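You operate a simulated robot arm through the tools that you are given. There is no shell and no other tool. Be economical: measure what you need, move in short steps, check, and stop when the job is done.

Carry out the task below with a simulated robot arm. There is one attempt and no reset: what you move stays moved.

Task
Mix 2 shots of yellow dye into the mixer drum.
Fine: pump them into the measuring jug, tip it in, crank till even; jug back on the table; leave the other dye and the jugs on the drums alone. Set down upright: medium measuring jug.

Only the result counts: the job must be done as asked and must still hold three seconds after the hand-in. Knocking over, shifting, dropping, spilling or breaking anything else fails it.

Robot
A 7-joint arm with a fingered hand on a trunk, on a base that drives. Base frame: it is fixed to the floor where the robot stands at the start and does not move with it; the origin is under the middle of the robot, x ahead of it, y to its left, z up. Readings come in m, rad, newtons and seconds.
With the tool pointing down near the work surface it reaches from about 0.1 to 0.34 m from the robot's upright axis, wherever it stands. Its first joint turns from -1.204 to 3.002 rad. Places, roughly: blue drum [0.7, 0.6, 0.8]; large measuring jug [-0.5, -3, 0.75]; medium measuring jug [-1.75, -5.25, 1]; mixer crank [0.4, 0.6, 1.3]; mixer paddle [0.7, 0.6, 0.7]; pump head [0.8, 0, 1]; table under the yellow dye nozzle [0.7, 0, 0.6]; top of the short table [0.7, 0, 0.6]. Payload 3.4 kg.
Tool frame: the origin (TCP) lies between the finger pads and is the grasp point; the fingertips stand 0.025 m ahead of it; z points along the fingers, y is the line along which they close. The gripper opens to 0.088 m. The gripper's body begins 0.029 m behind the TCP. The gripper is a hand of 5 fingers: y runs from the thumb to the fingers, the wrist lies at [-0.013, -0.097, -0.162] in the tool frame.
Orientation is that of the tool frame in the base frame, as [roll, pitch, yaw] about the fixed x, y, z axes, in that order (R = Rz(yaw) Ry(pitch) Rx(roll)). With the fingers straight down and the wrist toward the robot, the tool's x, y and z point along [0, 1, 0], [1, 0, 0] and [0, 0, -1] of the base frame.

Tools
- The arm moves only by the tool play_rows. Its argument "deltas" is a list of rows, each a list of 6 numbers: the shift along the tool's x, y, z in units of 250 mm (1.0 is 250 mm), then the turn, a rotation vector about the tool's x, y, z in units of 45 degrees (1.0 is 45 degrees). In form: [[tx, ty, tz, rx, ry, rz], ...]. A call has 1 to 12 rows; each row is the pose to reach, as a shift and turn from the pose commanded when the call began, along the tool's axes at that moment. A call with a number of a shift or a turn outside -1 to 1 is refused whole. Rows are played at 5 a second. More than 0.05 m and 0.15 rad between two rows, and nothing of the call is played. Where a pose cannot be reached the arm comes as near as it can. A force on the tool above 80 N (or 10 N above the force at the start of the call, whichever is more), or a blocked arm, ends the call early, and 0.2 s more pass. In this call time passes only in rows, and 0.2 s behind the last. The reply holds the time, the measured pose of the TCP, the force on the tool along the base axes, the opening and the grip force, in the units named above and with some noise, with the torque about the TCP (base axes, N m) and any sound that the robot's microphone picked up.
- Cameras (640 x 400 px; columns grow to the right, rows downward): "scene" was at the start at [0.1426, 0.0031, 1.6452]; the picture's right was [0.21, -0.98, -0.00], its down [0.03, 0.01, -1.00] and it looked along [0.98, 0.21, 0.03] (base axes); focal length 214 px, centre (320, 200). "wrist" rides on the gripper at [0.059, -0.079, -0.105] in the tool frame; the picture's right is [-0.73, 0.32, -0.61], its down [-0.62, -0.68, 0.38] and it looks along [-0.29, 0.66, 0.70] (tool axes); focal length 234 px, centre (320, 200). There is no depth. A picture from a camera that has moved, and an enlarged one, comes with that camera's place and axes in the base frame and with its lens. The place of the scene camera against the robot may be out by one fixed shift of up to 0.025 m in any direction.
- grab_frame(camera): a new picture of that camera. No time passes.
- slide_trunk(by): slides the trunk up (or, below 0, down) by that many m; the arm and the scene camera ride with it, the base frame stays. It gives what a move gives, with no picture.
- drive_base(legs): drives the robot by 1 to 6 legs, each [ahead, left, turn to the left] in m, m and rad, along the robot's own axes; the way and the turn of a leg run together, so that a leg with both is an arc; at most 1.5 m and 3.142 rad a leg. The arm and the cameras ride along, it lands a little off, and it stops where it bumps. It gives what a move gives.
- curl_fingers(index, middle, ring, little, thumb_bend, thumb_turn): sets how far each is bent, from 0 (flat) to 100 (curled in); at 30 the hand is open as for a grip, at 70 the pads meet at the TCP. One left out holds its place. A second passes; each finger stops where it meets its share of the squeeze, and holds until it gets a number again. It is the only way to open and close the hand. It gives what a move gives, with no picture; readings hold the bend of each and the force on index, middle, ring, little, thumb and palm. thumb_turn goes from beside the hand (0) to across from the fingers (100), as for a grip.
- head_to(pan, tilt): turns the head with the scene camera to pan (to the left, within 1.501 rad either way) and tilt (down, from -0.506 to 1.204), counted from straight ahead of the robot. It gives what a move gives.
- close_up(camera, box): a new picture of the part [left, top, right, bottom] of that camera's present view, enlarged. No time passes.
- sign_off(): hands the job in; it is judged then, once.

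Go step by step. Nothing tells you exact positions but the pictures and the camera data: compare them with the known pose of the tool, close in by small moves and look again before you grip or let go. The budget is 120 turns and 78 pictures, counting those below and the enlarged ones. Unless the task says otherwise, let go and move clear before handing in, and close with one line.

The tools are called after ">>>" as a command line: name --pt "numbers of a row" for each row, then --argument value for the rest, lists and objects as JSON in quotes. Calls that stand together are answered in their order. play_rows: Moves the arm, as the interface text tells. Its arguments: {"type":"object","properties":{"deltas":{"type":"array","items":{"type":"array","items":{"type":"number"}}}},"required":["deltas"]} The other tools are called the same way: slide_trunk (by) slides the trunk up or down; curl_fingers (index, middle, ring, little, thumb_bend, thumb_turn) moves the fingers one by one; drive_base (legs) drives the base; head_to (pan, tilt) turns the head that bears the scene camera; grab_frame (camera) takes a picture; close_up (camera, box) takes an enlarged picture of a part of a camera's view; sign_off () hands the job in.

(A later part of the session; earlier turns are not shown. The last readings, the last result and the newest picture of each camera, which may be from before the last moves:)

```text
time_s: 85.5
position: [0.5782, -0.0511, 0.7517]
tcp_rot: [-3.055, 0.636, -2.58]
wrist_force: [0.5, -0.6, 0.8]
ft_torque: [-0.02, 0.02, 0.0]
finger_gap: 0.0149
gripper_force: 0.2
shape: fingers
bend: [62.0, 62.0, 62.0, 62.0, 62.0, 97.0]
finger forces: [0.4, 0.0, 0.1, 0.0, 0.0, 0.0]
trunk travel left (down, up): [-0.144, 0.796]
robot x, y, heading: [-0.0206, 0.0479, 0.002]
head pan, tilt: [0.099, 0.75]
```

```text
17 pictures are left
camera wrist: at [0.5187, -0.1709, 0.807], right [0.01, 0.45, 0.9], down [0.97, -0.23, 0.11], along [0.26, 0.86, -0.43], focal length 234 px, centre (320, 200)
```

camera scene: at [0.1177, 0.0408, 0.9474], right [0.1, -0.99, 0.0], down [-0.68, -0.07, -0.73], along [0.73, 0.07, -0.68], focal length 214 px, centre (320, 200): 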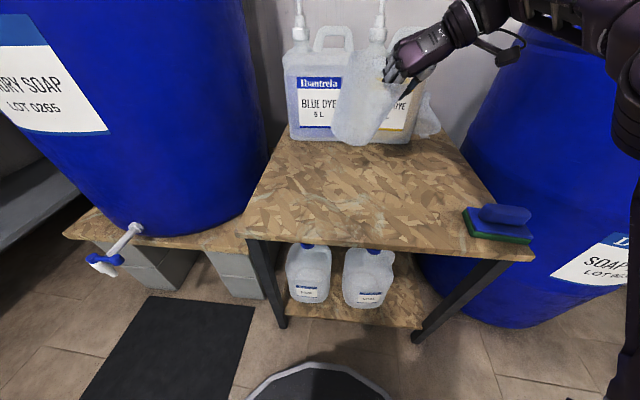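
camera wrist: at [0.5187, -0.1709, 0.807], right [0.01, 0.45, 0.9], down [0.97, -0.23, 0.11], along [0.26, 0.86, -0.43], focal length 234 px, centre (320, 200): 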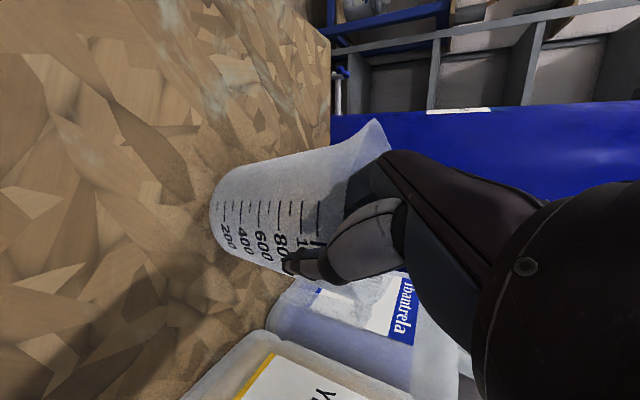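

The jug stands upright, but its spout points toward me, so the handle points at the bottles (+x) and must be turned first. I'll let go, rise, and test how far the hand can yaw left and right.

>>> curl_fingers --index 48 --middle 48 --ring 48 --little 48 --thumb_bend 48

>>> slide_trunk --by 0.15

>>> play_rows --pt "0 0 0 -0.1 -0.012 -0.134" --pt "0 0 0 -0.2 -0.024 -0.267" --pt "0 0 0 -0.3 -0.035 -0.4" --pt "0 0 0 -0.4 -0.047 -0.534" --pt "0 0 0 -0.5 -0.059 -0.667" --pt "0 0 0 -0.594 -0.07 -0.8"

```text
time_s: 86.5
position: [0.5788, -0.0514, 0.7523]
tcp_rot: [-3.054, 0.637, -2.58]
wrist_force: [0.0, 0.1, -0.3]
ft_torque: [-0.01, 0.01, -0.01]
finger_gap: 0.0453
gripper_force: 0.2
shape: fingers
bend: [48.0, 48.0, 48.0, 48.0, 48.0, 97.0]
finger forces: [0.3, 0.1, 0.0, 0.1, 0.0, 0.0]
trunk travel left (down, up): [-0.144, 0.796]
robot x, y, heading: [-0.0225, 0.0428, 0.001]
head pan, tilt: [0.099, 0.75]
```

```text
time_s: 88.3
position: [0.559, -0.0507, 0.8506]
tcp_rot: [-3.117, 0.548, -2.603]
wrist_force: [-1.0, -0.2, 0.4]
ft_torque: [0.0, -0.02, -0.02]
finger_gap: 0.0455
gripper_force: 0.1
shape: fingers
bend: [48.0, 48.0, 48.0, 48.0, 48.0, 97.0]
finger forces: [0.0, 0.0, 0.0, 0.0, 0.0, 0.0]
trunk travel left (down, up): [-0.294, 0.646]
robot x, y, heading: [-0.0198, 0.0487, -0.005]
head pan, tilt: [0.099, 0.75]
```

```text
time_s: 89.7
position: [0.4048, -0.0168, 0.8564]
tcp_rot: [-3.047, 0.642, -1.899]
wrist_force: [0.3, 0.1, 0.3]
ft_torque: [0.03, -0.05, -0.03]
finger_gap: 0.046
gripper_force: 0.1
shape: fingers
bend: [48.0, 48.0, 48.0, 48.0, 48.0, 98.0]
finger forces: [0.1, 0.0, 0.0, 0.0, 0.1, 0.0]
out of reach, approached as far as the arm can: row 1, 2, 3, 4, 5, 6
trunk travel left (down, up): [-0.294, 0.646]
robot x, y, heading: [-0.0202, 0.0461, -0.008]
head pan, tilt: [0.099, 0.75]
```

The rise ended short and the hand shifted, so I look for contact.

>>> grab_frame --camera "scene"

```text
16 pictures are left
camera scene: at [0.1182, 0.0401, 1.0203], right [0.1, -0.99, 0.0], down [-0.68, -0.07, -0.73], along [0.73, 0.07, -0.68], focal length 214 px, centre (320, 200)
```

scene: 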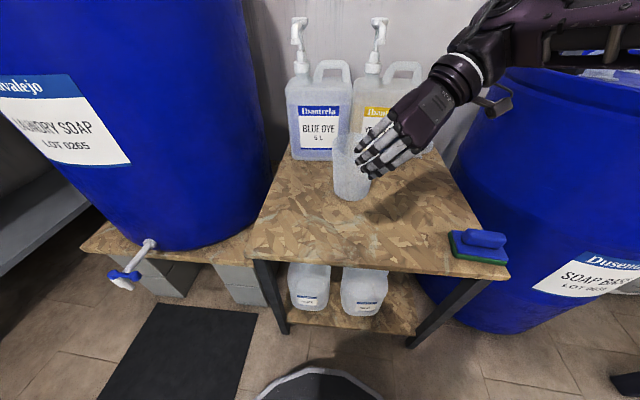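

Nothing is disturbed and the jug stands upright near (0.60, 0.0). Turning the handle clockwise to the right side (−y) is better (spout left for pouring left). I swing the hand yaw back to the right and test −20° yaw.

>>> play_rows --pt "-0.033 -0.075 0.007 0.1 0.013 0.133" --pt "-0.065 -0.15 0.013 0.2 0.025 0.266" --pt "-0.1 -0.226 0.02 0.3 0.038 0.4" --pt "-0.13 -0.3 0.027 0.4 0.051 0.53" --pt "-0.163 -0.377 0.033 0.5 0.063 0.665" --pt "-0.196 -0.452 0.04 0.599 0.076 0.797"

>>> play_rows --pt "0 0 0 0.1 0.013 0.133" --pt "0 0 0 0.2 0.025 0.266" --pt "0 0 0 0.3 0.038 0.4" --pt "0 0 0 0.4 0.051 0.53" --pt "0 0 0 0.5 0.063 0.665" --pt "0 0 0 0.599 0.076 0.797"

>>> grab_frame --camera "wrist"

```text
time_s: 91.1
position: [0.5241, -0.0157, 0.8867]
tcp_rot: [-3.047, 0.637, -2.688]
wrist_force: [0.4, -0.2, -0.4]
ft_torque: [-0.02, 0.02, -0.01]
finger_gap: 0.0461
gripper_force: 0.0
shape: fingers
bend: [48.0, 48.0, 48.0, 48.0, 48.0, 98.0]
finger forces: [0.0, 0.0, 0.0, 0.1, 0.1, 0.1]
trunk travel left (down, up): [-0.294, 0.646]
robot x, y, heading: [-0.0219, 0.0474, 0.0]
head pan, tilt: [0.099, 0.75]
```

```text
time_s: 92.5
position: [0.5241, -0.0146, 0.8864]
tcp_rot: [-3.043, 0.637, 2.816]
wrist_force: [-0.1, 0.2, 0.1]
ft_torque: [-0.02, 0.0, 0.0]
finger_gap: 0.046
gripper_force: 0.0
shape: fingers
bend: [48.0, 48.0, 48.0, 48.0, 48.0, 98.0]
finger forces: [0.0, 0.0, 0.1, 0.1, 0.1, 0.0]
trunk travel left (down, up): [-0.294, 0.646]
robot x, y, heading: [-0.0214, 0.0459, 0.002]
head pan, tilt: [0.099, 0.75]
```

```text
15 pictures are left
camera wrist: at [0.3936, -0.0431, 0.9418], right [0.35, 0.28, 0.89], down [0.42, -0.9, 0.12], along [0.84, 0.33, -0.43], focal length 234 px, centre (320, 200)
```

wrist: 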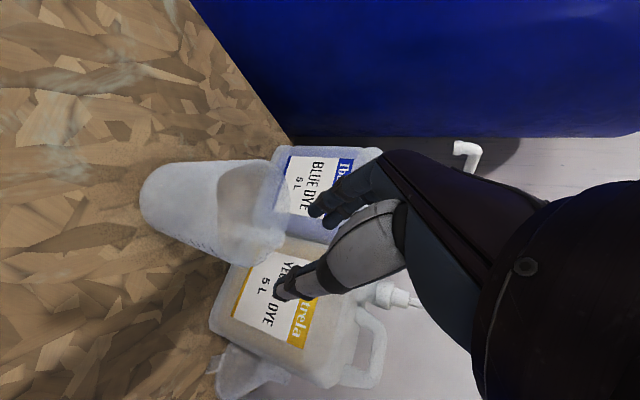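

Yaw −27° is reachable here. I zoom on the jug to determine where its handle points.

>>> close_up --camera "wrist" --box '[130, 130, 330, 290]'

```text
2.50 times, centred on (230, 210) of wrist
camera zoom: at [0.3936, -0.0431, 0.9418], right [0.35, 0.28, 0.89], down [0.42, -0.9, 0.12], along [0.84, 0.33, -0.43], focal length 585 px, centre (545, 175)
```

zoom: 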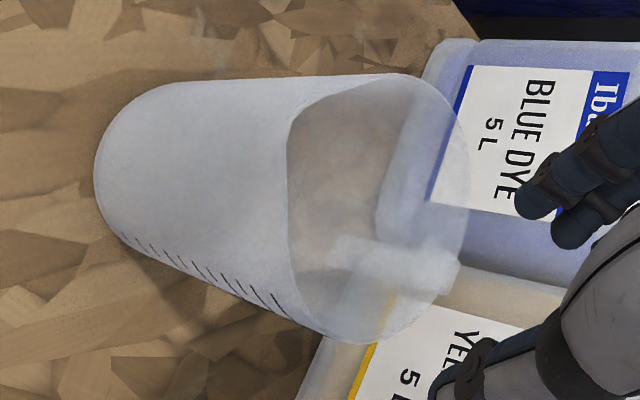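

The handle points at −9° (toward the bottles); jug centre ≈ (0.607, 0.02). I'll pinch the right wall with the hand yawed left, then twist the jug clockwise ~45° on the table. First the yaw and position above the wall.

>>> play_rows --pt "-0.02 0 0.015 -0.1 -0.013 -0.133" --pt "-0.045 -0.002 0.035 -0.2 -0.026 -0.267" --pt "-0.07 -0.004 0.055 -0.3 -0.04 -0.4" --pt "-0.095 -0.005 0.075 -0.4 -0.053 -0.534" --pt "-0.12 -0.006 0.09 -0.5 -0.066 -0.667" --pt "-0.14 -0.007 0.105 -0.595 -0.079 -0.8"

>>> drive_base --legs '[[0.062, -0.001, 0]]'

```text
time_s: 93.9
position: [0.5634, -0.0335, 0.8853]
tcp_rot: [-3.042, 0.638, -2.68]
wrist_force: [-0.2, 0.6, -0.4]
ft_torque: [0.02, -0.04, 0.0]
finger_gap: 0.0459
gripper_force: 0.0
shape: fingers
bend: [48.0, 48.0, 48.0, 48.0, 48.0, 98.0]
finger forces: [0.0, 0.1, 0.1, 0.1, 0.1, 0.0]
trunk travel left (down, up): [-0.294, 0.646]
robot x, y, heading: [-0.0186, 0.0467, -0.002]
head pan, tilt: [0.099, 0.75]
```

```text
time_s: 95.0
position: [0.6207, -0.0255, 0.89]
tcp_rot: [-3.029, 0.642, -2.657]
wrist_force: [-0.2, 0.6, 0.2]
ft_torque: [-0.02, 0.0, -0.01]
finger_gap: 0.0459
gripper_force: 0.1
shape: fingers
bend: [48.0, 48.0, 48.0, 48.0, 48.0, 98.0]
finger forces: [0.0, 0.1, 0.1, 0.0, 0.0, 0.0]
trunk travel left (down, up): [-0.294, 0.646]
robot x, y, heading: [0.0443, 0.0453, 0.003]
head pan, tilt: [0.099, 0.75]
stopped in leg 1: the robot was blocked; the commanded pose is now the measured one
```

The base was blocked right at the end; look before going on.

>>> grab_frame --camera "scene"

```text
13 pictures are left
camera scene: at [0.1769, 0.0418, 1.0199], right [0.1, -0.99, 0.0], down [-0.68, -0.07, -0.73], along [0.73, 0.07, -0.68], focal length 214 px, centre (320, 200)
```

scene: 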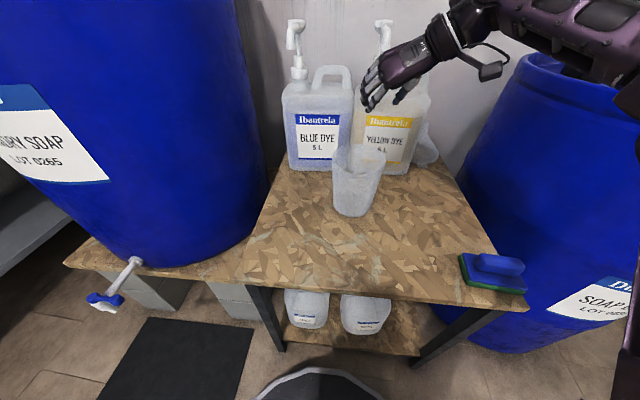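

The forearm likely brushed the soap drum's edge area. I back off and instead pinch at yaw −27° (near-right wall), to drag the jug 0.1 m closer where there is room to twist it.

>>> drive_base --legs '[[-0.062, 0, 0]]'

>>> play_rows --pt "-0.01 -0.014 0.01 0.1 0.015 0.133" --pt "-0.02 -0.028 0.02 0.2 0.03 0.267" --pt "-0.03 -0.042 0.03 0.3 0.045 0.4" --pt "-0.043 -0.056 0.04 0.4 0.06 0.534" --pt "-0.055 -0.07 0.05 0.5 0.075 0.667" --pt "-0.065 -0.082 0.058 0.599 0.09 0.796"

>>> slide_trunk --by -0.115

>>> grab_frame --camera "wrist"

```text
time_s: 96.0
position: [0.5623, -0.0279, 0.888]
tcp_rot: [-3.037, 0.641, -2.667]
wrist_force: [-0.3, -0.4, 0.8]
ft_torque: [0.0, -0.04, 0.03]
finger_gap: 0.046
gripper_force: 0.0
shape: fingers
bend: [48.0, 48.0, 48.0, 48.0, 48.0, 98.0]
finger forces: [0.1, 0.1, 0.1, 0.0, 0.1, 0.1]
trunk travel left (down, up): [-0.294, 0.646]
robot x, y, heading: [-0.0196, 0.0477, 0.002]
head pan, tilt: [0.099, 0.75]
```

```text
time_s: 97.4
position: [0.5918, -0.0396, 0.8867]
tcp_rot: [-3.033, 0.637, 2.831]
wrist_force: [-0.3, 0.2, -0.2]
ft_torque: [0.05, -0.02, -0.01]
finger_gap: 0.046
gripper_force: 0.1
shape: fingers
bend: [48.0, 48.0, 48.0, 48.0, 48.0, 98.0]
finger forces: [0.1, 0.0, 0.0, 0.1, 0.0, 0.0]
trunk travel left (down, up): [-0.294, 0.646]
robot x, y, heading: [-0.0209, 0.0479, 0.004]
head pan, tilt: [0.099, 0.75]
```

```text
time_s: 98.9
position: [0.5914, -0.0388, 0.7724]
tcp_rot: [-3.032, 0.636, 2.833]
wrist_force: [-0.5, -1.1, 0.3]
ft_torque: [0.0, 0.0, -0.04]
finger_gap: 0.0462
gripper_force: 0.1
shape: fingers
bend: [48.0, 48.0, 48.0, 48.0, 48.0, 98.0]
finger forces: [0.0, 0.1, 0.0, 0.0, 0.0, 0.2]
trunk travel left (down, up): [-0.179, 0.761]
robot x, y, heading: [-0.0216, 0.0436, -0.001]
head pan, tilt: [0.099, 0.75]
```

```text
12 pictures are left
camera wrist: at [0.4617, -0.0683, 0.8283], right [0.35, 0.29, 0.89], down [0.43, -0.89, 0.12], along [0.83, 0.34, -0.44], focal length 234 px, centre (320, 200)
```

wrist: 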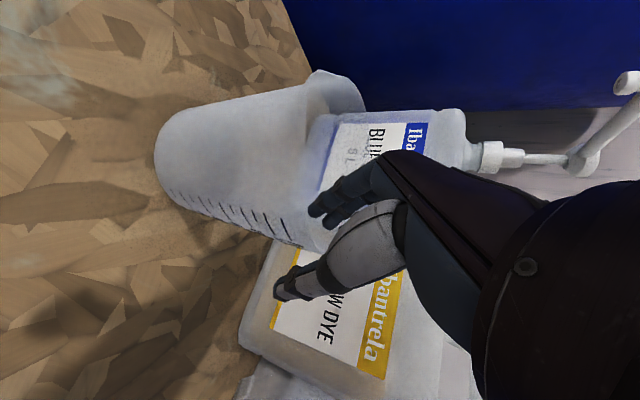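

Fingers are over the opening and the thumb outside the right wall. Lower and pinch.

>>> slide_trunk --by -0.024

>>> curl_fingers --index 80 --middle 80 --ring 80 --little 80 --thumb_bend 80

```text
time_s: 99.6
position: [0.5906, -0.0387, 0.7498]
tcp_rot: [-3.031, 0.637, 2.834]
wrist_force: [-0.8, 0.8, -0.5]
ft_torque: [0.07, 0.01, -0.02]
finger_gap: 0.0464
gripper_force: 0.1
shape: fingers
bend: [48.0, 48.0, 48.0, 48.0, 48.0, 98.0]
finger forces: [0.0, 0.0, 0.1, 0.0, 0.0, 0.0]
trunk travel left (down, up): [-0.155, 0.785]
robot x, y, heading: [-0.0195, 0.0488, 0.002]
head pan, tilt: [0.099, 0.75]
```

```text
time_s: 100.6
position: [0.5919, -0.038, 0.7479]
tcp_rot: [-3.033, 0.636, 2.832]
wrist_force: [0.6, -0.2, -1.6]
ft_torque: [-0.02, 0.05, -0.01]
finger_gap: 0.0
gripper_force: 11.7
shape: fingers
bend: [77.0, 79.0, 80.0, 80.0, 72.0, 94.0]
finger forces: [8.4, 3.9, 0.1, 0.0, 11.6, 0.0]
trunk travel left (down, up): [-0.155, 0.785]
robot x, y, heading: [-0.0175, 0.0456, 0.004]
head pan, tilt: [0.099, 0.75]
```

Gripped. Now drag the jug 0.1 m back and swing the base around it to turn the handle clockwise by 40°.

>>> drive_base --legs '[[-0.1, 0, 0], [0.0105, 0.22, -0.349], [0.0105, 0.22, -0.349]]'

>>> grab_frame --camera "scene"

```text
time_s: 104.3
position: [0.4643, -0.006, 0.7509]
tcp_rot: [-3.04, 0.636, 2.148]
wrist_force: [-0.2, 0.4, -0.7]
ft_torque: [0.03, 0.03, 0.01]
finger_gap: 0.0002
gripper_force: 11.1
shape: fingers
bend: [77.0, 79.0, 80.0, 80.0, 72.0, 94.0]
finger forces: [8.3, 3.7, 0.0, 0.0, 11.6, 0.1]
trunk travel left (down, up): [-0.155, 0.785]
robot x, y, heading: [0.0439, 0.4412, -0.681]
head pan, tilt: [0.099, 0.75]
```

```text
11 pictures are left
camera scene: at [0.1497, 0.3425, 0.8826], right [-0.55, -0.84, -0.01], down [-0.56, 0.38, -0.73], along [0.62, -0.39, -0.68], focal length 214 px, centre (320, 200)
```

scene: 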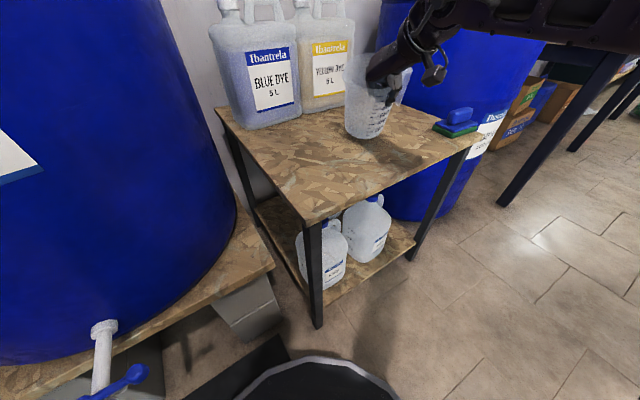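

The twist worked (handle now about −55°), though the pinch tilts the jug a little. I release, rise, swing the base back and look.

>>> curl_fingers --index 60 --middle 60 --ring 60 --little 60 --thumb_bend 60

>>> curl_fingers --index 46 --middle 46 --ring 46 --little 46 --thumb_bend 46

>>> slide_trunk --by 0.14

>>> drive_base --legs '[[-0.0105, -0.22, 0.345], [-0.0105, -0.22, 0.345]]'

>>> grab_frame --camera "wrist"

```text
time_s: 105.3
position: [0.471, 0.0017, 0.751]
tcp_rot: [-3.019, 0.641, 2.163]
wrist_force: [0.4, -0.2, 0.2]
ft_torque: [0.01, 0.0, -0.02]
finger_gap: 0.0195
gripper_force: 0.4
shape: fingers
bend: [60.0, 60.0, 60.0, 60.0, 60.0, 97.0]
finger forces: [0.3, 0.0, 0.0, 0.0, 0.0, 0.1]
trunk travel left (down, up): [-0.155, 0.785]
robot x, y, heading: [0.0471, 0.4436, -0.679]
head pan, tilt: [0.099, 0.75]
```

```text
time_s: 106.3
position: [0.4702, 0.0011, 0.7503]
tcp_rot: [-3.022, 0.64, 2.159]
wrist_force: [0.6, 0.1, 0.2]
ft_torque: [0.04, -0.02, -0.02]
finger_gap: 0.05
gripper_force: 0.4
shape: fingers
bend: [46.0, 46.0, 46.0, 46.0, 46.0, 97.0]
finger forces: [0.2, 0.0, 0.0, 0.0, 0.1, 0.0]
trunk travel left (down, up): [-0.155, 0.785]
robot x, y, heading: [0.0483, 0.4468, -0.677]
head pan, tilt: [0.099, 0.75]
```

```text
time_s: 108.0
position: [0.471, 0.0017, 0.8889]
tcp_rot: [-3.02, 0.64, 2.161]
wrist_force: [-0.2, 1.0, -0.6]
ft_torque: [0.01, 0.0, -0.01]
finger_gap: 0.05
gripper_force: 0.1
shape: fingers
bend: [46.0, 46.0, 46.0, 46.0, 46.0, 97.0]
finger forces: [0.0, 0.0, 0.0, 0.1, 0.0, 0.0]
trunk travel left (down, up): [-0.295, 0.645]
robot x, y, heading: [0.0428, 0.442, -0.673]
head pan, tilt: [0.099, 0.75]
```

```text
time_s: 109.3
position: [0.5523, 0.0175, 0.8869]
tcp_rot: [-2.988, 0.642, 2.364]
wrist_force: [0.2, 0.1, -0.1]
ft_torque: [0.0, 0.01, 0.0]
finger_gap: 0.0503
gripper_force: 0.1
shape: fingers
bend: [46.0, 46.0, 46.0, 46.0, 46.0, 97.0]
finger forces: [0.0, 0.1, 0.0, 0.0, 0.0, 0.1]
trunk travel left (down, up): [-0.295, 0.645]
robot x, y, heading: [0.0374, 0.3567, -0.494]
head pan, tilt: [0.099, 0.75]
stopped in leg 1: the robot was blocked; the commanded pose is now the measured one
```

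```text
10 pictures are left
camera wrist: at [0.4251, 0.054, 0.9444], right [0.47, 0.12, 0.88], down [-0.04, -0.99, 0.15], along [0.88, -0.11, -0.46], focal length 234 px, centre (320, 200)
```

wrist: 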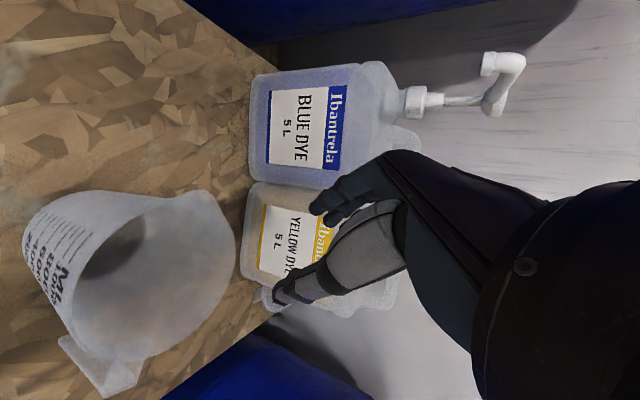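

Now I see the jug clearly: centre ≈ (0.527, −0.037), handle pointing right (~−100°), spout left – ideal. The base itself is wider than I thought (limit x≈0.04). I reposition with detour to heading 0.

>>> drive_base --legs '[[-0.088, -0.047, 0], [0.115, -0.309, 0], [0, 0, 0.494]]'

```text
time_s: 113.7
position: [0.5018, -0.0224, 0.8879]
tcp_rot: [-2.99, 0.644, 2.867]
wrist_force: [-1.3, -0.4, 0.0]
ft_torque: [0.0, 0.0, 0.01]
finger_gap: 0.0503
gripper_force: 0.1
shape: fingers
bend: [46.0, 46.0, 46.0, 46.0, 46.0, 97.0]
finger forces: [0.1, 0.1, 0.0, 0.1, 0.0, 0.0]
trunk travel left (down, up): [-0.295, 0.645]
robot x, y, heading: [-0.1098, 0.0266, 0.006]
head pan, tilt: [0.099, 0.75]
```

The handle is exactly where I'd pinch, so instead I'll push the jug forward with the half-open hand as a V-cradle (thumb right, fingers left), about 0.13 m to the nozzle. Back off, straighten yaw, lower behind it.

>>> drive_base --legs '[[-0.11, -0.015, 0]]'

>>> play_rows --pt "0 0 0 -0.1 -0.02 -0.132" --pt "0 0 0 -0.2 -0.04 -0.264" --pt "0 0 0 -0.3 -0.06 -0.395" --pt "0 0 0 -0.4 -0.081 -0.527"

>>> slide_trunk --by -0.195

>>> grab_frame --camera "scene"

```text
time_s: 114.8
position: [0.3913, -0.0371, 0.887]
tcp_rot: [-2.992, 0.647, 2.867]
wrist_force: [-0.9, -1.4, 0.7]
ft_torque: [0.0, 0.01, -0.02]
finger_gap: 0.0505
gripper_force: 0.1
shape: fingers
bend: [46.0, 46.0, 46.0, 46.0, 46.0, 97.0]
finger forces: [0.0, 0.0, 0.1, 0.1, 0.0, 0.0]
trunk travel left (down, up): [-0.295, 0.645]
robot x, y, heading: [-0.221, 0.0117, 0.011]
head pan, tilt: [0.099, 0.75]
```

```text
time_s: 115.8
position: [0.3923, -0.0387, 0.8882]
tcp_rot: [-2.992, 0.642, -2.89]
wrist_force: [0.2, 0.0, -0.6]
ft_torque: [-0.01, -0.02, -0.02]
finger_gap: 0.0502
gripper_force: 0.1
shape: fingers
bend: [46.0, 46.0, 46.0, 46.0, 46.0, 97.0]
finger forces: [0.0, 0.0, 0.0, 0.1, 0.0, 0.0]
trunk travel left (down, up): [-0.295, 0.645]
robot x, y, heading: [-0.2191, 0.011, 0.012]
head pan, tilt: [0.099, 0.75]
```

```text
time_s: 118.0
position: [0.3913, -0.0379, 0.6932]
tcp_rot: [-2.992, 0.644, -2.893]
wrist_force: [0.1, -0.3, 0.4]
ft_torque: [0.01, -0.02, -0.01]
finger_gap: 0.0503
gripper_force: 0.1
shape: fingers
bend: [46.0, 46.0, 46.0, 46.0, 46.0, 97.0]
finger forces: [0.0, 0.0, 0.0, 0.1, 0.0, 0.0]
trunk travel left (down, up): [-0.1, 0.84]
robot x, y, heading: [-0.222, 0.0129, 0.012]
head pan, tilt: [0.099, 0.75]
```

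```text
9 pictures are left
camera scene: at [-0.0824, 0.0059, 0.8255], right [0.11, -0.99, 0.0], down [-0.68, -0.08, -0.73], along [0.73, 0.08, -0.68], focal length 214 px, centre (320, 200)
```

scene: 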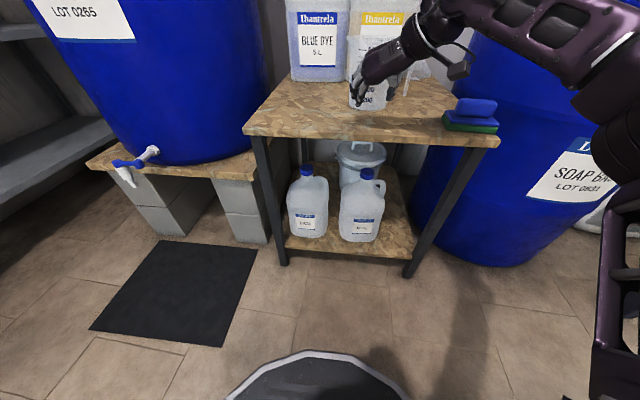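

The hand is lined up behind the jug. Push forward 0.165 m, then check.

>>> drive_base --legs '[[0.165, 0, 0]]'

>>> grab_frame --camera "wrist"

```text
time_s: 119.4
position: [0.5558, -0.0396, 0.6931]
tcp_rot: [-2.992, 0.644, -2.897]
wrist_force: [-0.9, -0.4, -1.1]
ft_torque: [0.03, 0.0, -0.01]
finger_gap: 0.0505
gripper_force: 0.0
shape: fingers
bend: [46.0, 46.0, 46.0, 46.0, 46.0, 97.0]
finger forces: [0.1, 0.1, 0.0, 0.0, 0.1, 0.0]
trunk travel left (down, up): [-0.1, 0.84]
robot x, y, heading: [-0.0558, 0.0104, 0.011]
head pan, tilt: [0.099, 0.75]
```

```text
8 pictures are left
camera wrist: at [0.4573, -0.1289, 0.7493], right [0.14, 0.46, 0.88], down [0.82, -0.55, 0.15], along [0.55, 0.7, -0.46], focal length 234 px, centre (320, 200)
```

wrist: 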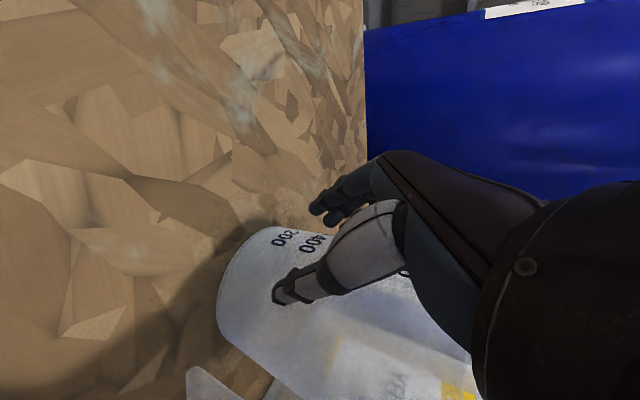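

Jug centre now ≈ (0.645, −0.037), handle ≈ −125°. The nozzle is at about (0.70, −0.03); push 0.02 more, then back off and look from above.

>>> drive_base --legs '[[0.02, 0, 0]]'

>>> drive_base --legs '[[-0.12, 0, 0]]'

>>> slide_trunk --by 0.34

>>> grab_frame --camera "scene"

```text
time_s: 120.2
position: [0.5758, -0.0394, 0.6932]
tcp_rot: [-2.992, 0.642, -2.898]
wrist_force: [-1.1, -0.6, 0.3]
ft_torque: [0.02, 0.01, -0.02]
finger_gap: 0.0504
gripper_force: 0.1
shape: fingers
bend: [46.0, 46.0, 46.0, 46.0, 46.0, 97.0]
finger forces: [0.0, 0.1, 0.1, 0.0, 0.1, 0.0]
trunk travel left (down, up): [-0.1, 0.84]
robot x, y, heading: [-0.0392, 0.0148, 0.007]
head pan, tilt: [0.099, 0.75]
```

```text
time_s: 121.4
position: [0.4561, -0.0414, 0.6927]
tcp_rot: [-2.99, 0.645, -2.899]
wrist_force: [-1.2, 0.3, 0.2]
ft_torque: [0.01, 0.0, -0.01]
finger_gap: 0.0502
gripper_force: 0.0
shape: fingers
bend: [46.0, 46.0, 46.0, 46.0, 46.0, 97.0]
finger forces: [0.1, 0.0, 0.0, 0.0, 0.0, 0.0]
trunk travel left (down, up): [-0.1, 0.84]
robot x, y, heading: [-0.1512, 0.0129, 0.001]
head pan, tilt: [0.099, 0.75]
```

```text
time_s: 124.8
position: [0.4564, -0.041, 1.0327]
tcp_rot: [-2.99, 0.643, -2.899]
wrist_force: [-0.2, -0.2, -0.1]
ft_torque: [-0.01, -0.03, 0.04]
finger_gap: 0.05
gripper_force: 0.0
shape: fingers
bend: [46.0, 46.0, 46.0, 46.0, 46.0, 97.0]
finger forces: [0.0, 0.0, 0.0, 0.0, 0.0, 0.0]
trunk travel left (down, up): [-0.44, 0.5]
robot x, y, heading: [-0.1542, 0.0108, 0.004]
head pan, tilt: [0.099, 0.75]
```

```text
7 pictures are left
camera scene: at [-0.0177, 0.0059, 1.1654], right [0.11, -0.99, 0.0], down [-0.68, -0.07, -0.73], along [0.73, 0.08, -0.68], focal length 214 px, centre (320, 200)
```

scene: 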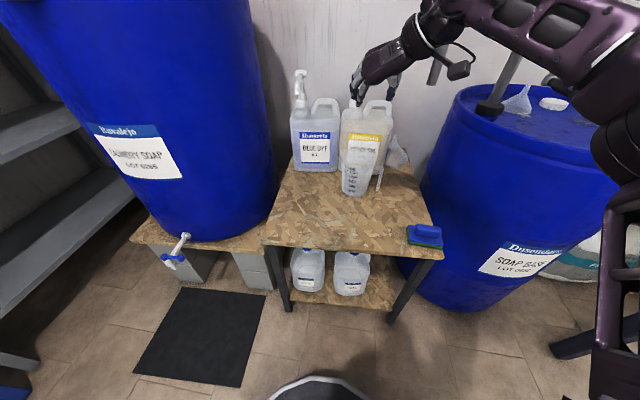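

The jug stands under the yellow nozzle (nozzle tip ≈ (0.673, −0.012), pump head ≈ (0.81, −0.013, 0.995)). Next I make a fist, level the hand, rise and approach the pump head from above.

>>> curl_fingers --index 72 --middle 72 --ring 72 --little 72 --thumb_bend 72

>>> play_rows --pt "0 0 0 0 -0.17 0" --pt "0 0 0 0 -0.34 0" --pt "0 0 0 0 -0.51 0" --pt "0 0 0 0 -0.68 0" --pt "0 0 0 0 -0.84 0" --pt "0 0 0 0 -1.0 0"

>>> slide_trunk --by 0.06

>>> drive_base --legs '[[0.17, 0.028, 0]]'

```text
time_s: 125.8
position: [0.4559, -0.0411, 1.0339]
tcp_rot: [-2.992, 0.644, -2.9]
wrist_force: [-0.8, 0.2, -0.4]
ft_torque: [-0.02, 0.01, -0.05]
finger_gap: 0.0
gripper_force: 0.0
shape: fingers
bend: [72.0, 72.0, 72.0, 72.0, 71.0, 97.0]
finger forces: [0.0, 0.0, 0.1, 0.0, 0.0, 0.1]
trunk travel left (down, up): [-0.44, 0.5]
robot x, y, heading: [-0.1537, 0.0148, 0.005]
head pan, tilt: [0.099, 0.75]
```

```text
time_s: 127.2
position: [0.4551, -0.0404, 1.0329]
tcp_rot: [-2.395, 1.392, -2.251]
wrist_force: [0.1, 0.1, -0.8]
ft_torque: [0.01, 0.01, -0.02]
finger_gap: 0.0002
gripper_force: 0.1
shape: fingers
bend: [72.0, 72.0, 72.0, 72.0, 71.0, 97.0]
finger forces: [0.0, 0.0, 0.0, 0.0, 0.0, 0.0]
trunk travel left (down, up): [-0.44, 0.5]
robot x, y, heading: [-0.1555, 0.0107, 0.007]
head pan, tilt: [0.099, 0.75]
```

```text
time_s: 128.2
position: [0.4566, -0.0408, 1.0916]
tcp_rot: [-2.408, 1.39, -2.265]
wrist_force: [0.2, -0.3, -0.2]
ft_torque: [0.0, 0.0, -0.06]
finger_gap: 0.0
gripper_force: 0.1
shape: fingers
bend: [72.0, 72.0, 72.0, 72.0, 71.0, 97.0]
finger forces: [0.0, 0.0, 0.1, 0.0, 0.1, 0.0]
trunk travel left (down, up): [-0.5, 0.44]
robot x, y, heading: [-0.1577, 0.0156, -0.0]
head pan, tilt: [0.099, 0.75]
```

```text
time_s: 129.7
position: [0.6287, -0.0111, 1.0909]
tcp_rot: [-2.422, 1.39, -2.279]
wrist_force: [-0.2, 0.5, -0.7]
ft_torque: [0.0, 0.03, 0.0]
finger_gap: 0.0002
gripper_force: 0.0
shape: fingers
bend: [72.0, 72.0, 72.0, 72.0, 71.0, 97.0]
finger forces: [0.0, 0.0, 0.0, 0.1, 0.0, 0.0]
trunk travel left (down, up): [-0.5, 0.44]
robot x, y, heading: [0.0128, 0.0458, 0.004]
head pan, tilt: [0.099, 0.75]
```

Now extend the arm 0.17 m forward above the pump head.

>>> play_rows --pt "-0.02 -0.025 0.16 0 0 0" --pt "-0.04 -0.05 0.33 0 0 0" --pt "-0.06 -0.075 0.5 0 0 0" --pt "-0.08 -0.101 0.668 0 0 0"

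>>> grab_frame --camera "scene"

```text
time_s: 130.7
position: [0.7876, -0.0089, 1.0915]
tcp_rot: [-2.422, 1.394, -2.272]
wrist_force: [0.4, -0.2, 0.2]
ft_torque: [0.0, -0.01, 0.02]
finger_gap: 0.0
gripper_force: 0.1
shape: fingers
bend: [72.0, 72.0, 72.0, 72.0, 71.0, 97.0]
finger forces: [0.0, 0.0, 0.0, 0.0, 0.0, 0.0]
out of reach, approached as far as the arm can: row 4
trunk travel left (down, up): [-0.5, 0.44]
robot x, y, heading: [0.0174, 0.0412, 0.006]
head pan, tilt: [0.099, 0.75]
```

```text
6 pictures are left
camera scene: at [0.1547, 0.0354, 1.2253], right [0.1, -0.99, 0.0], down [-0.68, -0.07, -0.73], along [0.73, 0.08, -0.68], focal length 214 px, centre (320, 200)
```

scene: 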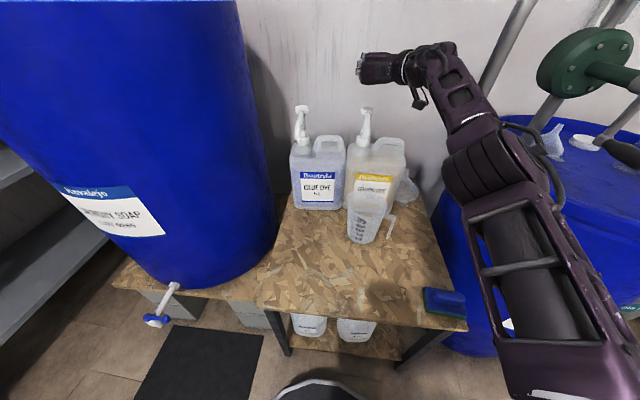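

The fist is right above the yellow pump head. Lower in steps, watching force and sound.

>>> slide_trunk --by -0.06

>>> slide_trunk --by -0.015

>>> slide_trunk --by -0.015

```text
time_s: 131.7
position: [0.7883, -0.0115, 1.0325]
tcp_rot: [-2.407, 1.391, -2.263]
wrist_force: [0.3, 0.6, -0.2]
ft_torque: [0.0, 0.02, -0.01]
finger_gap: 0.0
gripper_force: 0.0
shape: fingers
bend: [72.0, 72.0, 72.0, 72.0, 71.0, 97.0]
finger forces: [0.0, 0.0, 0.1, 0.0, 0.0, 0.0]
trunk travel left (down, up): [-0.44, 0.5]
robot x, y, heading: [0.0137, 0.0454, 0.009]
head pan, tilt: [0.099, 0.75]
```

```text
time_s: 132.3
position: [0.7887, -0.0108, 1.0172]
tcp_rot: [-2.411, 1.391, -2.267]
wrist_force: [-0.5, -0.8, -0.5]
ft_torque: [-0.03, 0.01, -0.02]
finger_gap: 0.0001
gripper_force: 0.0
shape: fingers
bend: [72.0, 72.0, 72.0, 72.0, 71.0, 97.0]
finger forces: [0.1, 0.0, 0.0, 0.0, 0.1, 0.0]
trunk travel left (down, up): [-0.425, 0.515]
robot x, y, heading: [0.0146, 0.0405, 0.007]
head pan, tilt: [0.099, 0.75]
```

```text
time_s: 132.9
position: [0.7876, -0.0116, 1.0027]
tcp_rot: [-2.403, 1.39, -2.259]
wrist_force: [0.2, -0.4, 2.1]
ft_torque: [0.02, -0.02, -0.01]
finger_gap: 0.0
gripper_force: 1.5
shape: fingers
bend: [72.0, 72.0, 72.0, 72.0, 71.0, 98.0]
finger forces: [2.7, 0.1, 0.0, 0.1, 0.1, 0.1]
trunk travel left (down, up): [-0.41, 0.53]
robot x, y, heading: [0.018, 0.0405, 0.008]
head pan, tilt: [0.099, 0.75]
```

Contact with the pump head (2 N on the index). Press on.

>>> slide_trunk --by -0.015

>>> slide_trunk --by -0.012

```text
time_s: 133.5
position: [0.7866, -0.0104, 0.9871]
tcp_rot: [-2.402, 1.39, -2.257]
wrist_force: [1.6, -0.2, 4.4]
ft_torque: [0.02, -0.09, 0.01]
finger_gap: 0.0
gripper_force: 2.4
shape: fingers
bend: [72.0, 72.0, 72.0, 72.0, 71.0, 98.0]
finger forces: [4.6, 0.0, 0.0, 0.0, 0.0, 0.0]
trunk travel left (down, up): [-0.395, 0.545]
robot x, y, heading: [0.0134, 0.0416, 0.011]
head pan, tilt: [0.099, 0.75]
```

```text
time_s: 134.1
position: [0.787, -0.0106, 0.9757]
tcp_rot: [-2.402, 1.389, -2.258]
wrist_force: [0.7, 0.1, 5.8]
ft_torque: [0.03, -0.16, -0.01]
finger_gap: 0.0001
gripper_force: 3.1
shape: fingers
bend: [72.0, 72.0, 72.0, 72.0, 71.0, 98.0]
finger forces: [6.2, 0.0, 0.0, 0.1, 0.0, 0.0]
trunk travel left (down, up): [-0.383, 0.557]
robot x, y, heading: [0.0154, 0.0454, 0.009]
head pan, tilt: [0.099, 0.75]
```

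Spring-like rise; continue until the stroke bottoms out.

>>> slide_trunk --by -0.01

>>> slide_trunk --by -0.006

```text
time_s: 134.7
position: [0.7863, -0.0107, 0.9663]
tcp_rot: [-2.398, 1.391, -2.255]
wrist_force: [1.9, 1.1, 8.0]
ft_torque: [0.03, -0.18, 0.0]
finger_gap: 0.0
gripper_force: 5.3
shape: fingers
bend: [72.0, 72.0, 72.0, 72.0, 71.0, 98.0]
finger forces: [8.0, 0.0, 0.1, 0.0, 2.7, 0.0]
trunk travel left (down, up): [-0.373, 0.567]
robot x, y, heading: [0.0173, 0.0395, 0.005]
head pan, tilt: [0.099, 0.75]
```

```text
time_s: 135.3
position: [0.7845, -0.0098, 0.9643]
tcp_rot: [-2.378, 1.395, -2.234]
wrist_force: [8.0, 1.7, 22.8]
ft_torque: [0.15, -0.51, -0.02]
finger_gap: 0.0
gripper_force: 13.0
shape: fingers
bend: [72.0, 72.0, 72.0, 72.0, 70.0, 98.0]
finger forces: [22.6, 0.0, 0.1, 0.0, 3.7, 0.1]
trunk travel left (down, up): [-0.367, 0.573]
robot x, y, heading: [0.0188, 0.0411, -0.002]
head pan, tilt: [0.099, 0.75]
```

Bottomed out at 22 N – one full stroke. Release fully, then press a second time.

>>> slide_trunk --by 0.062

>>> slide_trunk --by -0.061

>>> slide_trunk --by 0.12

>>> close_up --camera "scene" --box '[270, 80, 450, 260]'

```text
time_s: 136.3
position: [0.7879, -0.012, 1.0203]
tcp_rot: [-2.412, 1.389, -2.268]
wrist_force: [-0.4, 0.9, 0.2]
ft_torque: [0.0, -0.03, -0.01]
finger_gap: 0.0001
gripper_force: 0.0
shape: fingers
bend: [72.0, 72.0, 72.0, 72.0, 71.0, 98.0]
finger forces: [0.0, 0.0, 0.1, 0.1, 0.0, 0.0]
trunk travel left (down, up): [-0.429, 0.511]
robot x, y, heading: [0.0154, 0.0404, 0.001]
head pan, tilt: [0.099, 0.75]
```

```text
time_s: 137.3
position: [0.7852, -0.0102, 0.9643]
tcp_rot: [-2.38, 1.395, -2.235]
wrist_force: [5.4, 1.5, 19.7]
ft_torque: [0.08, -0.45, 0.06]
finger_gap: 0.0002
gripper_force: 11.0
shape: fingers
bend: [72.0, 72.0, 72.0, 72.0, 70.0, 98.0]
finger forces: [18.7, 0.0, 0.0, 0.0, 3.4, 0.1]
trunk travel left (down, up): [-0.368, 0.572]
robot x, y, heading: [0.0127, 0.0403, 0.01]
head pan, tilt: [0.099, 0.75]
```

```text
time_s: 138.8
position: [0.7881, -0.0108, 1.0804]
tcp_rot: [-2.413, 1.389, -2.269]
wrist_force: [-0.4, -0.1, 0.4]
ft_torque: [-0.02, -0.02, 0.04]
finger_gap: 0.0002
gripper_force: 0.1
shape: fingers
bend: [72.0, 72.0, 72.0, 72.0, 71.0, 98.0]
finger forces: [0.0, 0.1, 0.0, 0.0, 0.0, 0.0]
trunk travel left (down, up): [-0.488, 0.452]
robot x, y, heading: [0.0169, 0.0423, 0.003]
head pan, tilt: [0.099, 0.75]
```

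```text
2.22 times, centred on (360, 170) of scene
camera zoom: at [0.1541, 0.035, 1.2134], right [0.1, -0.99, 0.0], down [-0.68, -0.07, -0.73], along [0.73, 0.08, -0.68], focal length 477 px, centre (231, 267)
```

zoom: 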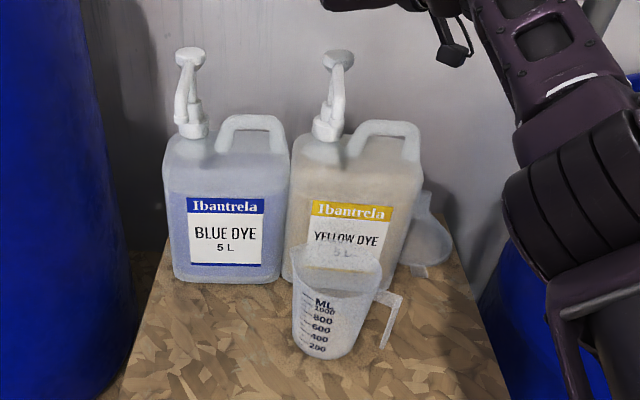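

No dye on the table; the stream point lies within the jug mouth. Handle is at −121°, so to make room for the pinch I'll first hook the near wall from inside with the fist and pull the jug ~0.1 m back. Retract from the pump and pitch down.

>>> play_rows --pt "0.02 0.025 -0.16 0 0 0" --pt "0.04 0.05 -0.32 0 0 0" --pt "0.06 0.075 -0.48 0 0 0" --pt "0.08 0.1 -0.62 0 0 0"

>>> play_rows --pt "0 0 0 0 0.17 0" --pt "0 0 0 0 0.34 0" --pt "0 0 0 0 0.51 0" --pt "0 0 0 0 0.68 0" --pt "0 0 0 0 0.84 0" --pt "0 0 0 0 0.97 0"

```text
time_s: 139.8
position: [0.6314, -0.01, 1.076]
tcp_rot: [-2.406, 1.391, -2.262]
wrist_force: [0.7, -0.4, 0.4]
ft_torque: [0.01, 0.01, -0.01]
finger_gap: 0.0002
gripper_force: 0.0
shape: fingers
bend: [72.0, 72.0, 72.0, 72.0, 71.0, 98.0]
finger forces: [0.1, 0.0, 0.1, 0.0, 0.0, 0.1]
trunk travel left (down, up): [-0.488, 0.452]
robot x, y, heading: [0.0137, 0.0414, 0.003]
head pan, tilt: [0.099, 0.75]
```

```text
time_s: 141.2
position: [0.6292, -0.009, 1.0771]
tcp_rot: [-2.987, 0.667, -2.89]
wrist_force: [-0.4, 0.2, 0.5]
ft_torque: [-0.03, 0.03, 0.02]
finger_gap: 0.0
gripper_force: 0.2
shape: fingers
bend: [72.0, 72.0, 72.0, 72.0, 71.0, 98.0]
finger forces: [0.0, 0.0, 0.0, 0.1, 0.0, 0.1]
trunk travel left (down, up): [-0.488, 0.452]
robot x, y, heading: [0.0156, 0.0405, 0.011]
head pan, tilt: [0.099, 0.75]
```

The nozzle is in the straight-down path, so I go back, lower to just above rim height, then forward under the nozzle and down into the jug.

>>> drive_base --legs '[[-0.1, -0.029, 0]]'

>>> slide_trunk --by -0.257

>>> drive_base --legs '[[0.117, 0, 0]]'

```text
time_s: 142.4
position: [0.5299, -0.0403, 1.0782]
tcp_rot: [-2.988, 0.667, -2.894]
wrist_force: [-0.8, 0.5, 0.3]
ft_torque: [0.0, -0.01, -0.03]
finger_gap: 0.0
gripper_force: 0.1
shape: fingers
bend: [72.0, 72.0, 72.0, 72.0, 71.0, 98.0]
finger forces: [0.1, 0.0, 0.1, 0.1, 0.0, 0.1]
trunk travel left (down, up): [-0.488, 0.452]
robot x, y, heading: [-0.0815, 0.0116, 0.008]
head pan, tilt: [0.099, 0.75]
```

```text
time_s: 145.0
position: [0.5307, -0.0388, 0.8212]
tcp_rot: [-2.986, 0.669, -2.894]
wrist_force: [0.4, -0.6, -0.3]
ft_torque: [0.04, -0.05, -0.02]
finger_gap: 0.0
gripper_force: 0.1
shape: fingers
bend: [72.0, 72.0, 72.0, 72.0, 71.0, 98.0]
finger forces: [0.0, 0.1, 0.0, 0.1, 0.1, 0.0]
trunk travel left (down, up): [-0.231, 0.709]
robot x, y, heading: [-0.0864, 0.012, 0.006]
head pan, tilt: [0.099, 0.75]
```

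```text
time_s: 146.2
position: [0.6443, -0.0396, 0.8196]
tcp_rot: [-2.988, 0.667, -2.895]
wrist_force: [0.2, -0.2, 1.2]
ft_torque: [-0.02, -0.01, 0.0]
finger_gap: 0.0
gripper_force: 0.1
shape: fingers
bend: [72.0, 72.0, 72.0, 72.0, 71.0, 98.0]
finger forces: [0.0, 0.1, 0.1, 0.0, 0.0, 0.0]
trunk travel left (down, up): [-0.231, 0.709]
robot x, y, heading: [0.0302, 0.0136, 0.002]
head pan, tilt: [0.099, 0.75]
```

Dip in small steps, watching finger forces.

>>> slide_trunk --by -0.03

>>> slide_trunk --by -0.015

>>> slide_trunk --by -0.013

```text
time_s: 147.0
position: [0.6439, -0.0379, 0.791]
tcp_rot: [-2.988, 0.667, -2.894]
wrist_force: [-0.5, 0.2, 0.4]
ft_torque: [-0.03, 0.0, 0.0]
finger_gap: 0.0
gripper_force: 0.0
shape: fingers
bend: [72.0, 72.0, 72.0, 72.0, 71.0, 98.0]
finger forces: [0.0, 0.0, 0.0, 0.0, 0.1, 0.0]
trunk travel left (down, up): [-0.201, 0.739]
robot x, y, heading: [0.0285, 0.0082, 0.001]
head pan, tilt: [0.099, 0.75]
```

```text
time_s: 147.6
position: [0.6429, -0.0405, 0.7756]
tcp_rot: [-2.989, 0.668, -2.893]
wrist_force: [0.2, 0.2, -0.4]
ft_torque: [-0.01, -0.02, -0.03]
finger_gap: 0.0
gripper_force: 0.1
shape: fingers
bend: [72.0, 72.0, 72.0, 72.0, 71.0, 98.0]
finger forces: [0.1, 0.1, 0.0, 0.1, 0.0, 0.1]
trunk travel left (down, up): [-0.186, 0.754]
robot x, y, heading: [0.0318, 0.013, 0.012]
head pan, tilt: [0.099, 0.75]
```

```text
time_s: 148.2
position: [0.6454, -0.0396, 0.7623]
tcp_rot: [-2.989, 0.668, -2.894]
wrist_force: [0.5, -0.3, -0.4]
ft_torque: [-0.03, -0.02, -0.03]
finger_gap: 0.0001
gripper_force: 0.1
shape: fingers
bend: [72.0, 72.0, 72.0, 72.0, 71.0, 98.0]
finger forces: [0.1, 0.1, 0.0, 0.0, 0.0, 0.1]
trunk travel left (down, up): [-0.173, 0.767]
robot x, y, heading: [0.0293, 0.0096, 0.009]
head pan, tilt: [0.099, 0.75]
```

No contact while dipping. Now pull the jug back by driving back 0.12 m, rise, and look.

>>> drive_base --legs '[[-0.06, 0, 0], [-0.06, 0, 0]]'

>>> slide_trunk --by 0.12

>>> grab_frame --camera "wrist"

```text
time_s: 149.7
position: [0.5268, -0.0405, 0.7631]
tcp_rot: [-2.988, 0.669, -2.891]
wrist_force: [-0.6, -0.9, -0.4]
ft_torque: [0.0, -0.01, 0.03]
finger_gap: 0.0001
gripper_force: 0.2
shape: fingers
bend: [72.0, 72.0, 72.0, 72.0, 71.0, 98.0]
finger forces: [0.1, 0.1, 0.0, 0.0, 0.0, 0.0]
trunk travel left (down, up): [-0.173, 0.767]
robot x, y, heading: [-0.0837, 0.0147, 0.008]
head pan, tilt: [0.099, 0.75]
```

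```text
time_s: 151.2
position: [0.5266, -0.0394, 0.8836]
tcp_rot: [-2.989, 0.669, -2.892]
wrist_force: [-0.8, -0.4, -0.7]
ft_torque: [0.04, -0.01, 0.0]
finger_gap: 0.0001
gripper_force: 0.1
shape: fingers
bend: [72.0, 72.0, 72.0, 72.0, 71.0, 98.0]
finger forces: [0.0, 0.0, 0.0, 0.1, 0.0, 0.0]
trunk travel left (down, up): [-0.293, 0.647]
robot x, y, heading: [-0.0878, 0.0088, 0.015]
head pan, tilt: [0.099, 0.75]
```

```text
4 pictures are left
camera wrist: at [0.4277, -0.1289, 0.9366], right [0.12, 0.46, 0.88], down [0.82, -0.55, 0.17], along [0.56, 0.7, -0.44], focal length 234 px, centre (320, 200)
```

wrist: 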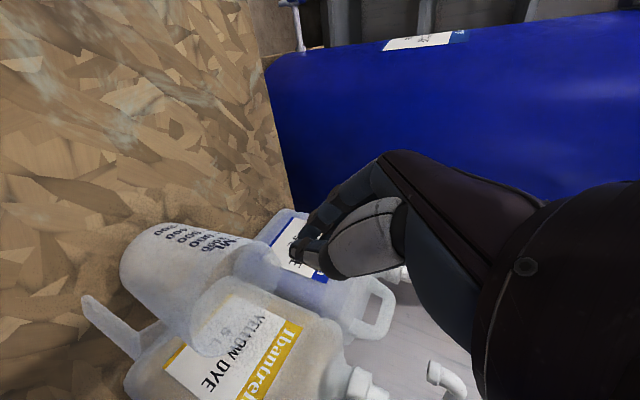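

The fist slid over the wall; the jug barely moved (centre ≈ (0.652, −0.04)). With the present hand yaw, a pinch at the right wall (bearing ~−83°, handle at −121°) at (0.656, −0.097) is just reachable. Open, shift right with the arm, lower to z 0.82 and drive forward.

>>> curl_fingers --index 48 --middle 48 --ring 48 --little 48 --thumb_bend 48

>>> play_rows --pt "0.015 -0.076 0 0 0 0" --pt "0.03 -0.152 0 0 0 0" --pt "0.045 -0.228 0 0 0 0"

>>> slide_trunk --by -0.06

>>> drive_base --legs '[[0.122, 0, 0]]'

```text
time_s: 152.2
position: [0.5257, -0.0385, 0.8827]
tcp_rot: [-2.987, 0.668, -2.892]
wrist_force: [-0.5, -0.3, -0.3]
ft_torque: [-0.03, 0.0, -0.02]
finger_gap: 0.0456
gripper_force: 0.1
shape: fingers
bend: [48.0, 48.0, 48.0, 48.0, 48.0, 98.0]
finger forces: [0.0, 0.0, 0.0, 0.1, 0.0, 0.0]
trunk travel left (down, up): [-0.293, 0.647]
robot x, y, heading: [-0.0826, 0.0165, 0.007]
head pan, tilt: [0.099, 0.75]
```

```text
time_s: 153.0
position: [0.5266, -0.0969, 0.8833]
tcp_rot: [-2.989, 0.667, -2.894]
wrist_force: [0.1, -0.2, 0.9]
ft_torque: [0.01, 0.01, 0.03]
finger_gap: 0.0457
gripper_force: 0.0
shape: fingers
bend: [48.0, 48.0, 48.0, 48.0, 48.0, 98.0]
finger forces: [0.0, 0.1, 0.0, 0.0, 0.0, 0.0]
trunk travel left (down, up): [-0.293, 0.647]
robot x, y, heading: [-0.0852, 0.0123, 0.008]
head pan, tilt: [0.099, 0.75]
```

```text
time_s: 154.0
position: [0.5271, -0.096, 0.8239]
tcp_rot: [-2.99, 0.67, -2.891]
wrist_force: [-0.4, 0.0, 0.0]
ft_torque: [0.02, 0.01, 0.01]
finger_gap: 0.0458
gripper_force: 0.0
shape: fingers
bend: [48.0, 48.0, 48.0, 48.0, 48.0, 98.0]
finger forces: [0.0, 0.1, 0.0, 0.0, 0.1, 0.1]
trunk travel left (down, up): [-0.233, 0.707]
robot x, y, heading: [-0.0864, 0.011, 0.007]
head pan, tilt: [0.099, 0.75]
```

```text
time_s: 155.3
position: [0.6509, -0.0976, 0.8232]
tcp_rot: [-2.988, 0.666, -2.894]
wrist_force: [-0.3, -1.2, -0.9]
ft_torque: [0.02, -0.03, -0.01]
finger_gap: 0.0456
gripper_force: 0.1
shape: fingers
bend: [48.0, 48.0, 48.0, 48.0, 48.0, 98.0]
finger forces: [0.0, 0.1, 0.0, 0.0, 0.0, 0.0]
trunk travel left (down, up): [-0.233, 0.707]
robot x, y, heading: [0.0386, 0.0125, 0.011]
head pan, tilt: [0.099, 0.75]
```

Lower onto the wall and close.

>>> slide_trunk --by -0.05

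>>> slide_trunk --by -0.025

>>> curl_fingers --index 80 --middle 80 --ring 80 --little 80 --thumb_bend 80

>>> grab_frame --camera "wrist"

```text
time_s: 156.2
position: [0.6497, -0.0974, 0.7727]
tcp_rot: [-2.989, 0.668, -2.893]
wrist_force: [0.8, -0.5, 0.1]
ft_torque: [0.0, 0.02, -0.01]
finger_gap: 0.0456
gripper_force: 0.1
shape: fingers
bend: [48.0, 48.0, 48.0, 48.0, 48.0, 98.0]
finger forces: [0.1, 0.0, 0.0, 0.1, 0.1, 0.0]
trunk travel left (down, up): [-0.183, 0.757]
robot x, y, heading: [0.0352, 0.014, 0.006]
head pan, tilt: [0.099, 0.75]
```

```text
time_s: 156.9
position: [0.6483, -0.0979, 0.7485]
tcp_rot: [-2.988, 0.668, -2.894]
wrist_force: [0.4, 0.1, -0.5]
ft_torque: [0.04, 0.03, 0.0]
finger_gap: 0.0456
gripper_force: 0.1
shape: fingers
bend: [48.0, 48.0, 48.0, 48.0, 48.0, 98.0]
finger forces: [0.1, 0.0, 0.0, 0.1, 0.0, 0.0]
trunk travel left (down, up): [-0.158, 0.782]
robot x, y, heading: [0.0394, 0.015, 0.004]
head pan, tilt: [0.099, 0.75]
```

```text
time_s: 157.9
position: [0.65, -0.098, 0.7483]
tcp_rot: [-2.989, 0.668, -2.894]
wrist_force: [0.6, 0.2, -1.2]
ft_torque: [-0.05, 0.02, 0.01]
finger_gap: 0.0
gripper_force: 11.8
shape: fingers
bend: [76.0, 79.0, 80.0, 80.0, 72.0, 94.0]
finger forces: [7.3, 4.1, 0.0, 0.0, 11.7, 0.1]
trunk travel left (down, up): [-0.158, 0.782]
robot x, y, heading: [0.0337, 0.0132, 0.008]
head pan, tilt: [0.099, 0.75]
```

```text
3 pictures are left
camera wrist: at [0.5509, -0.1865, 0.8026], right [0.12, 0.46, 0.88], down [0.82, -0.55, 0.17], along [0.56, 0.7, -0.44], focal length 234 px, centre (320, 200)
```

wrist: 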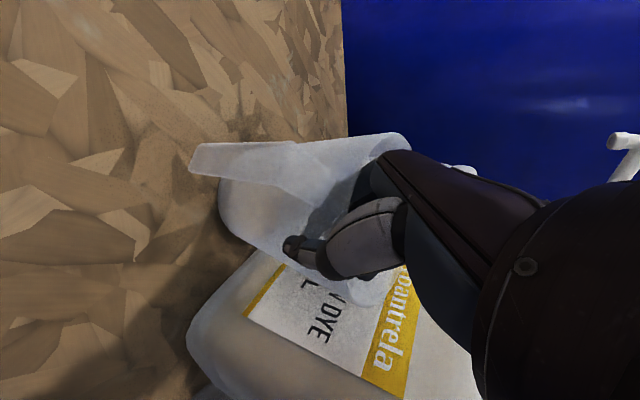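

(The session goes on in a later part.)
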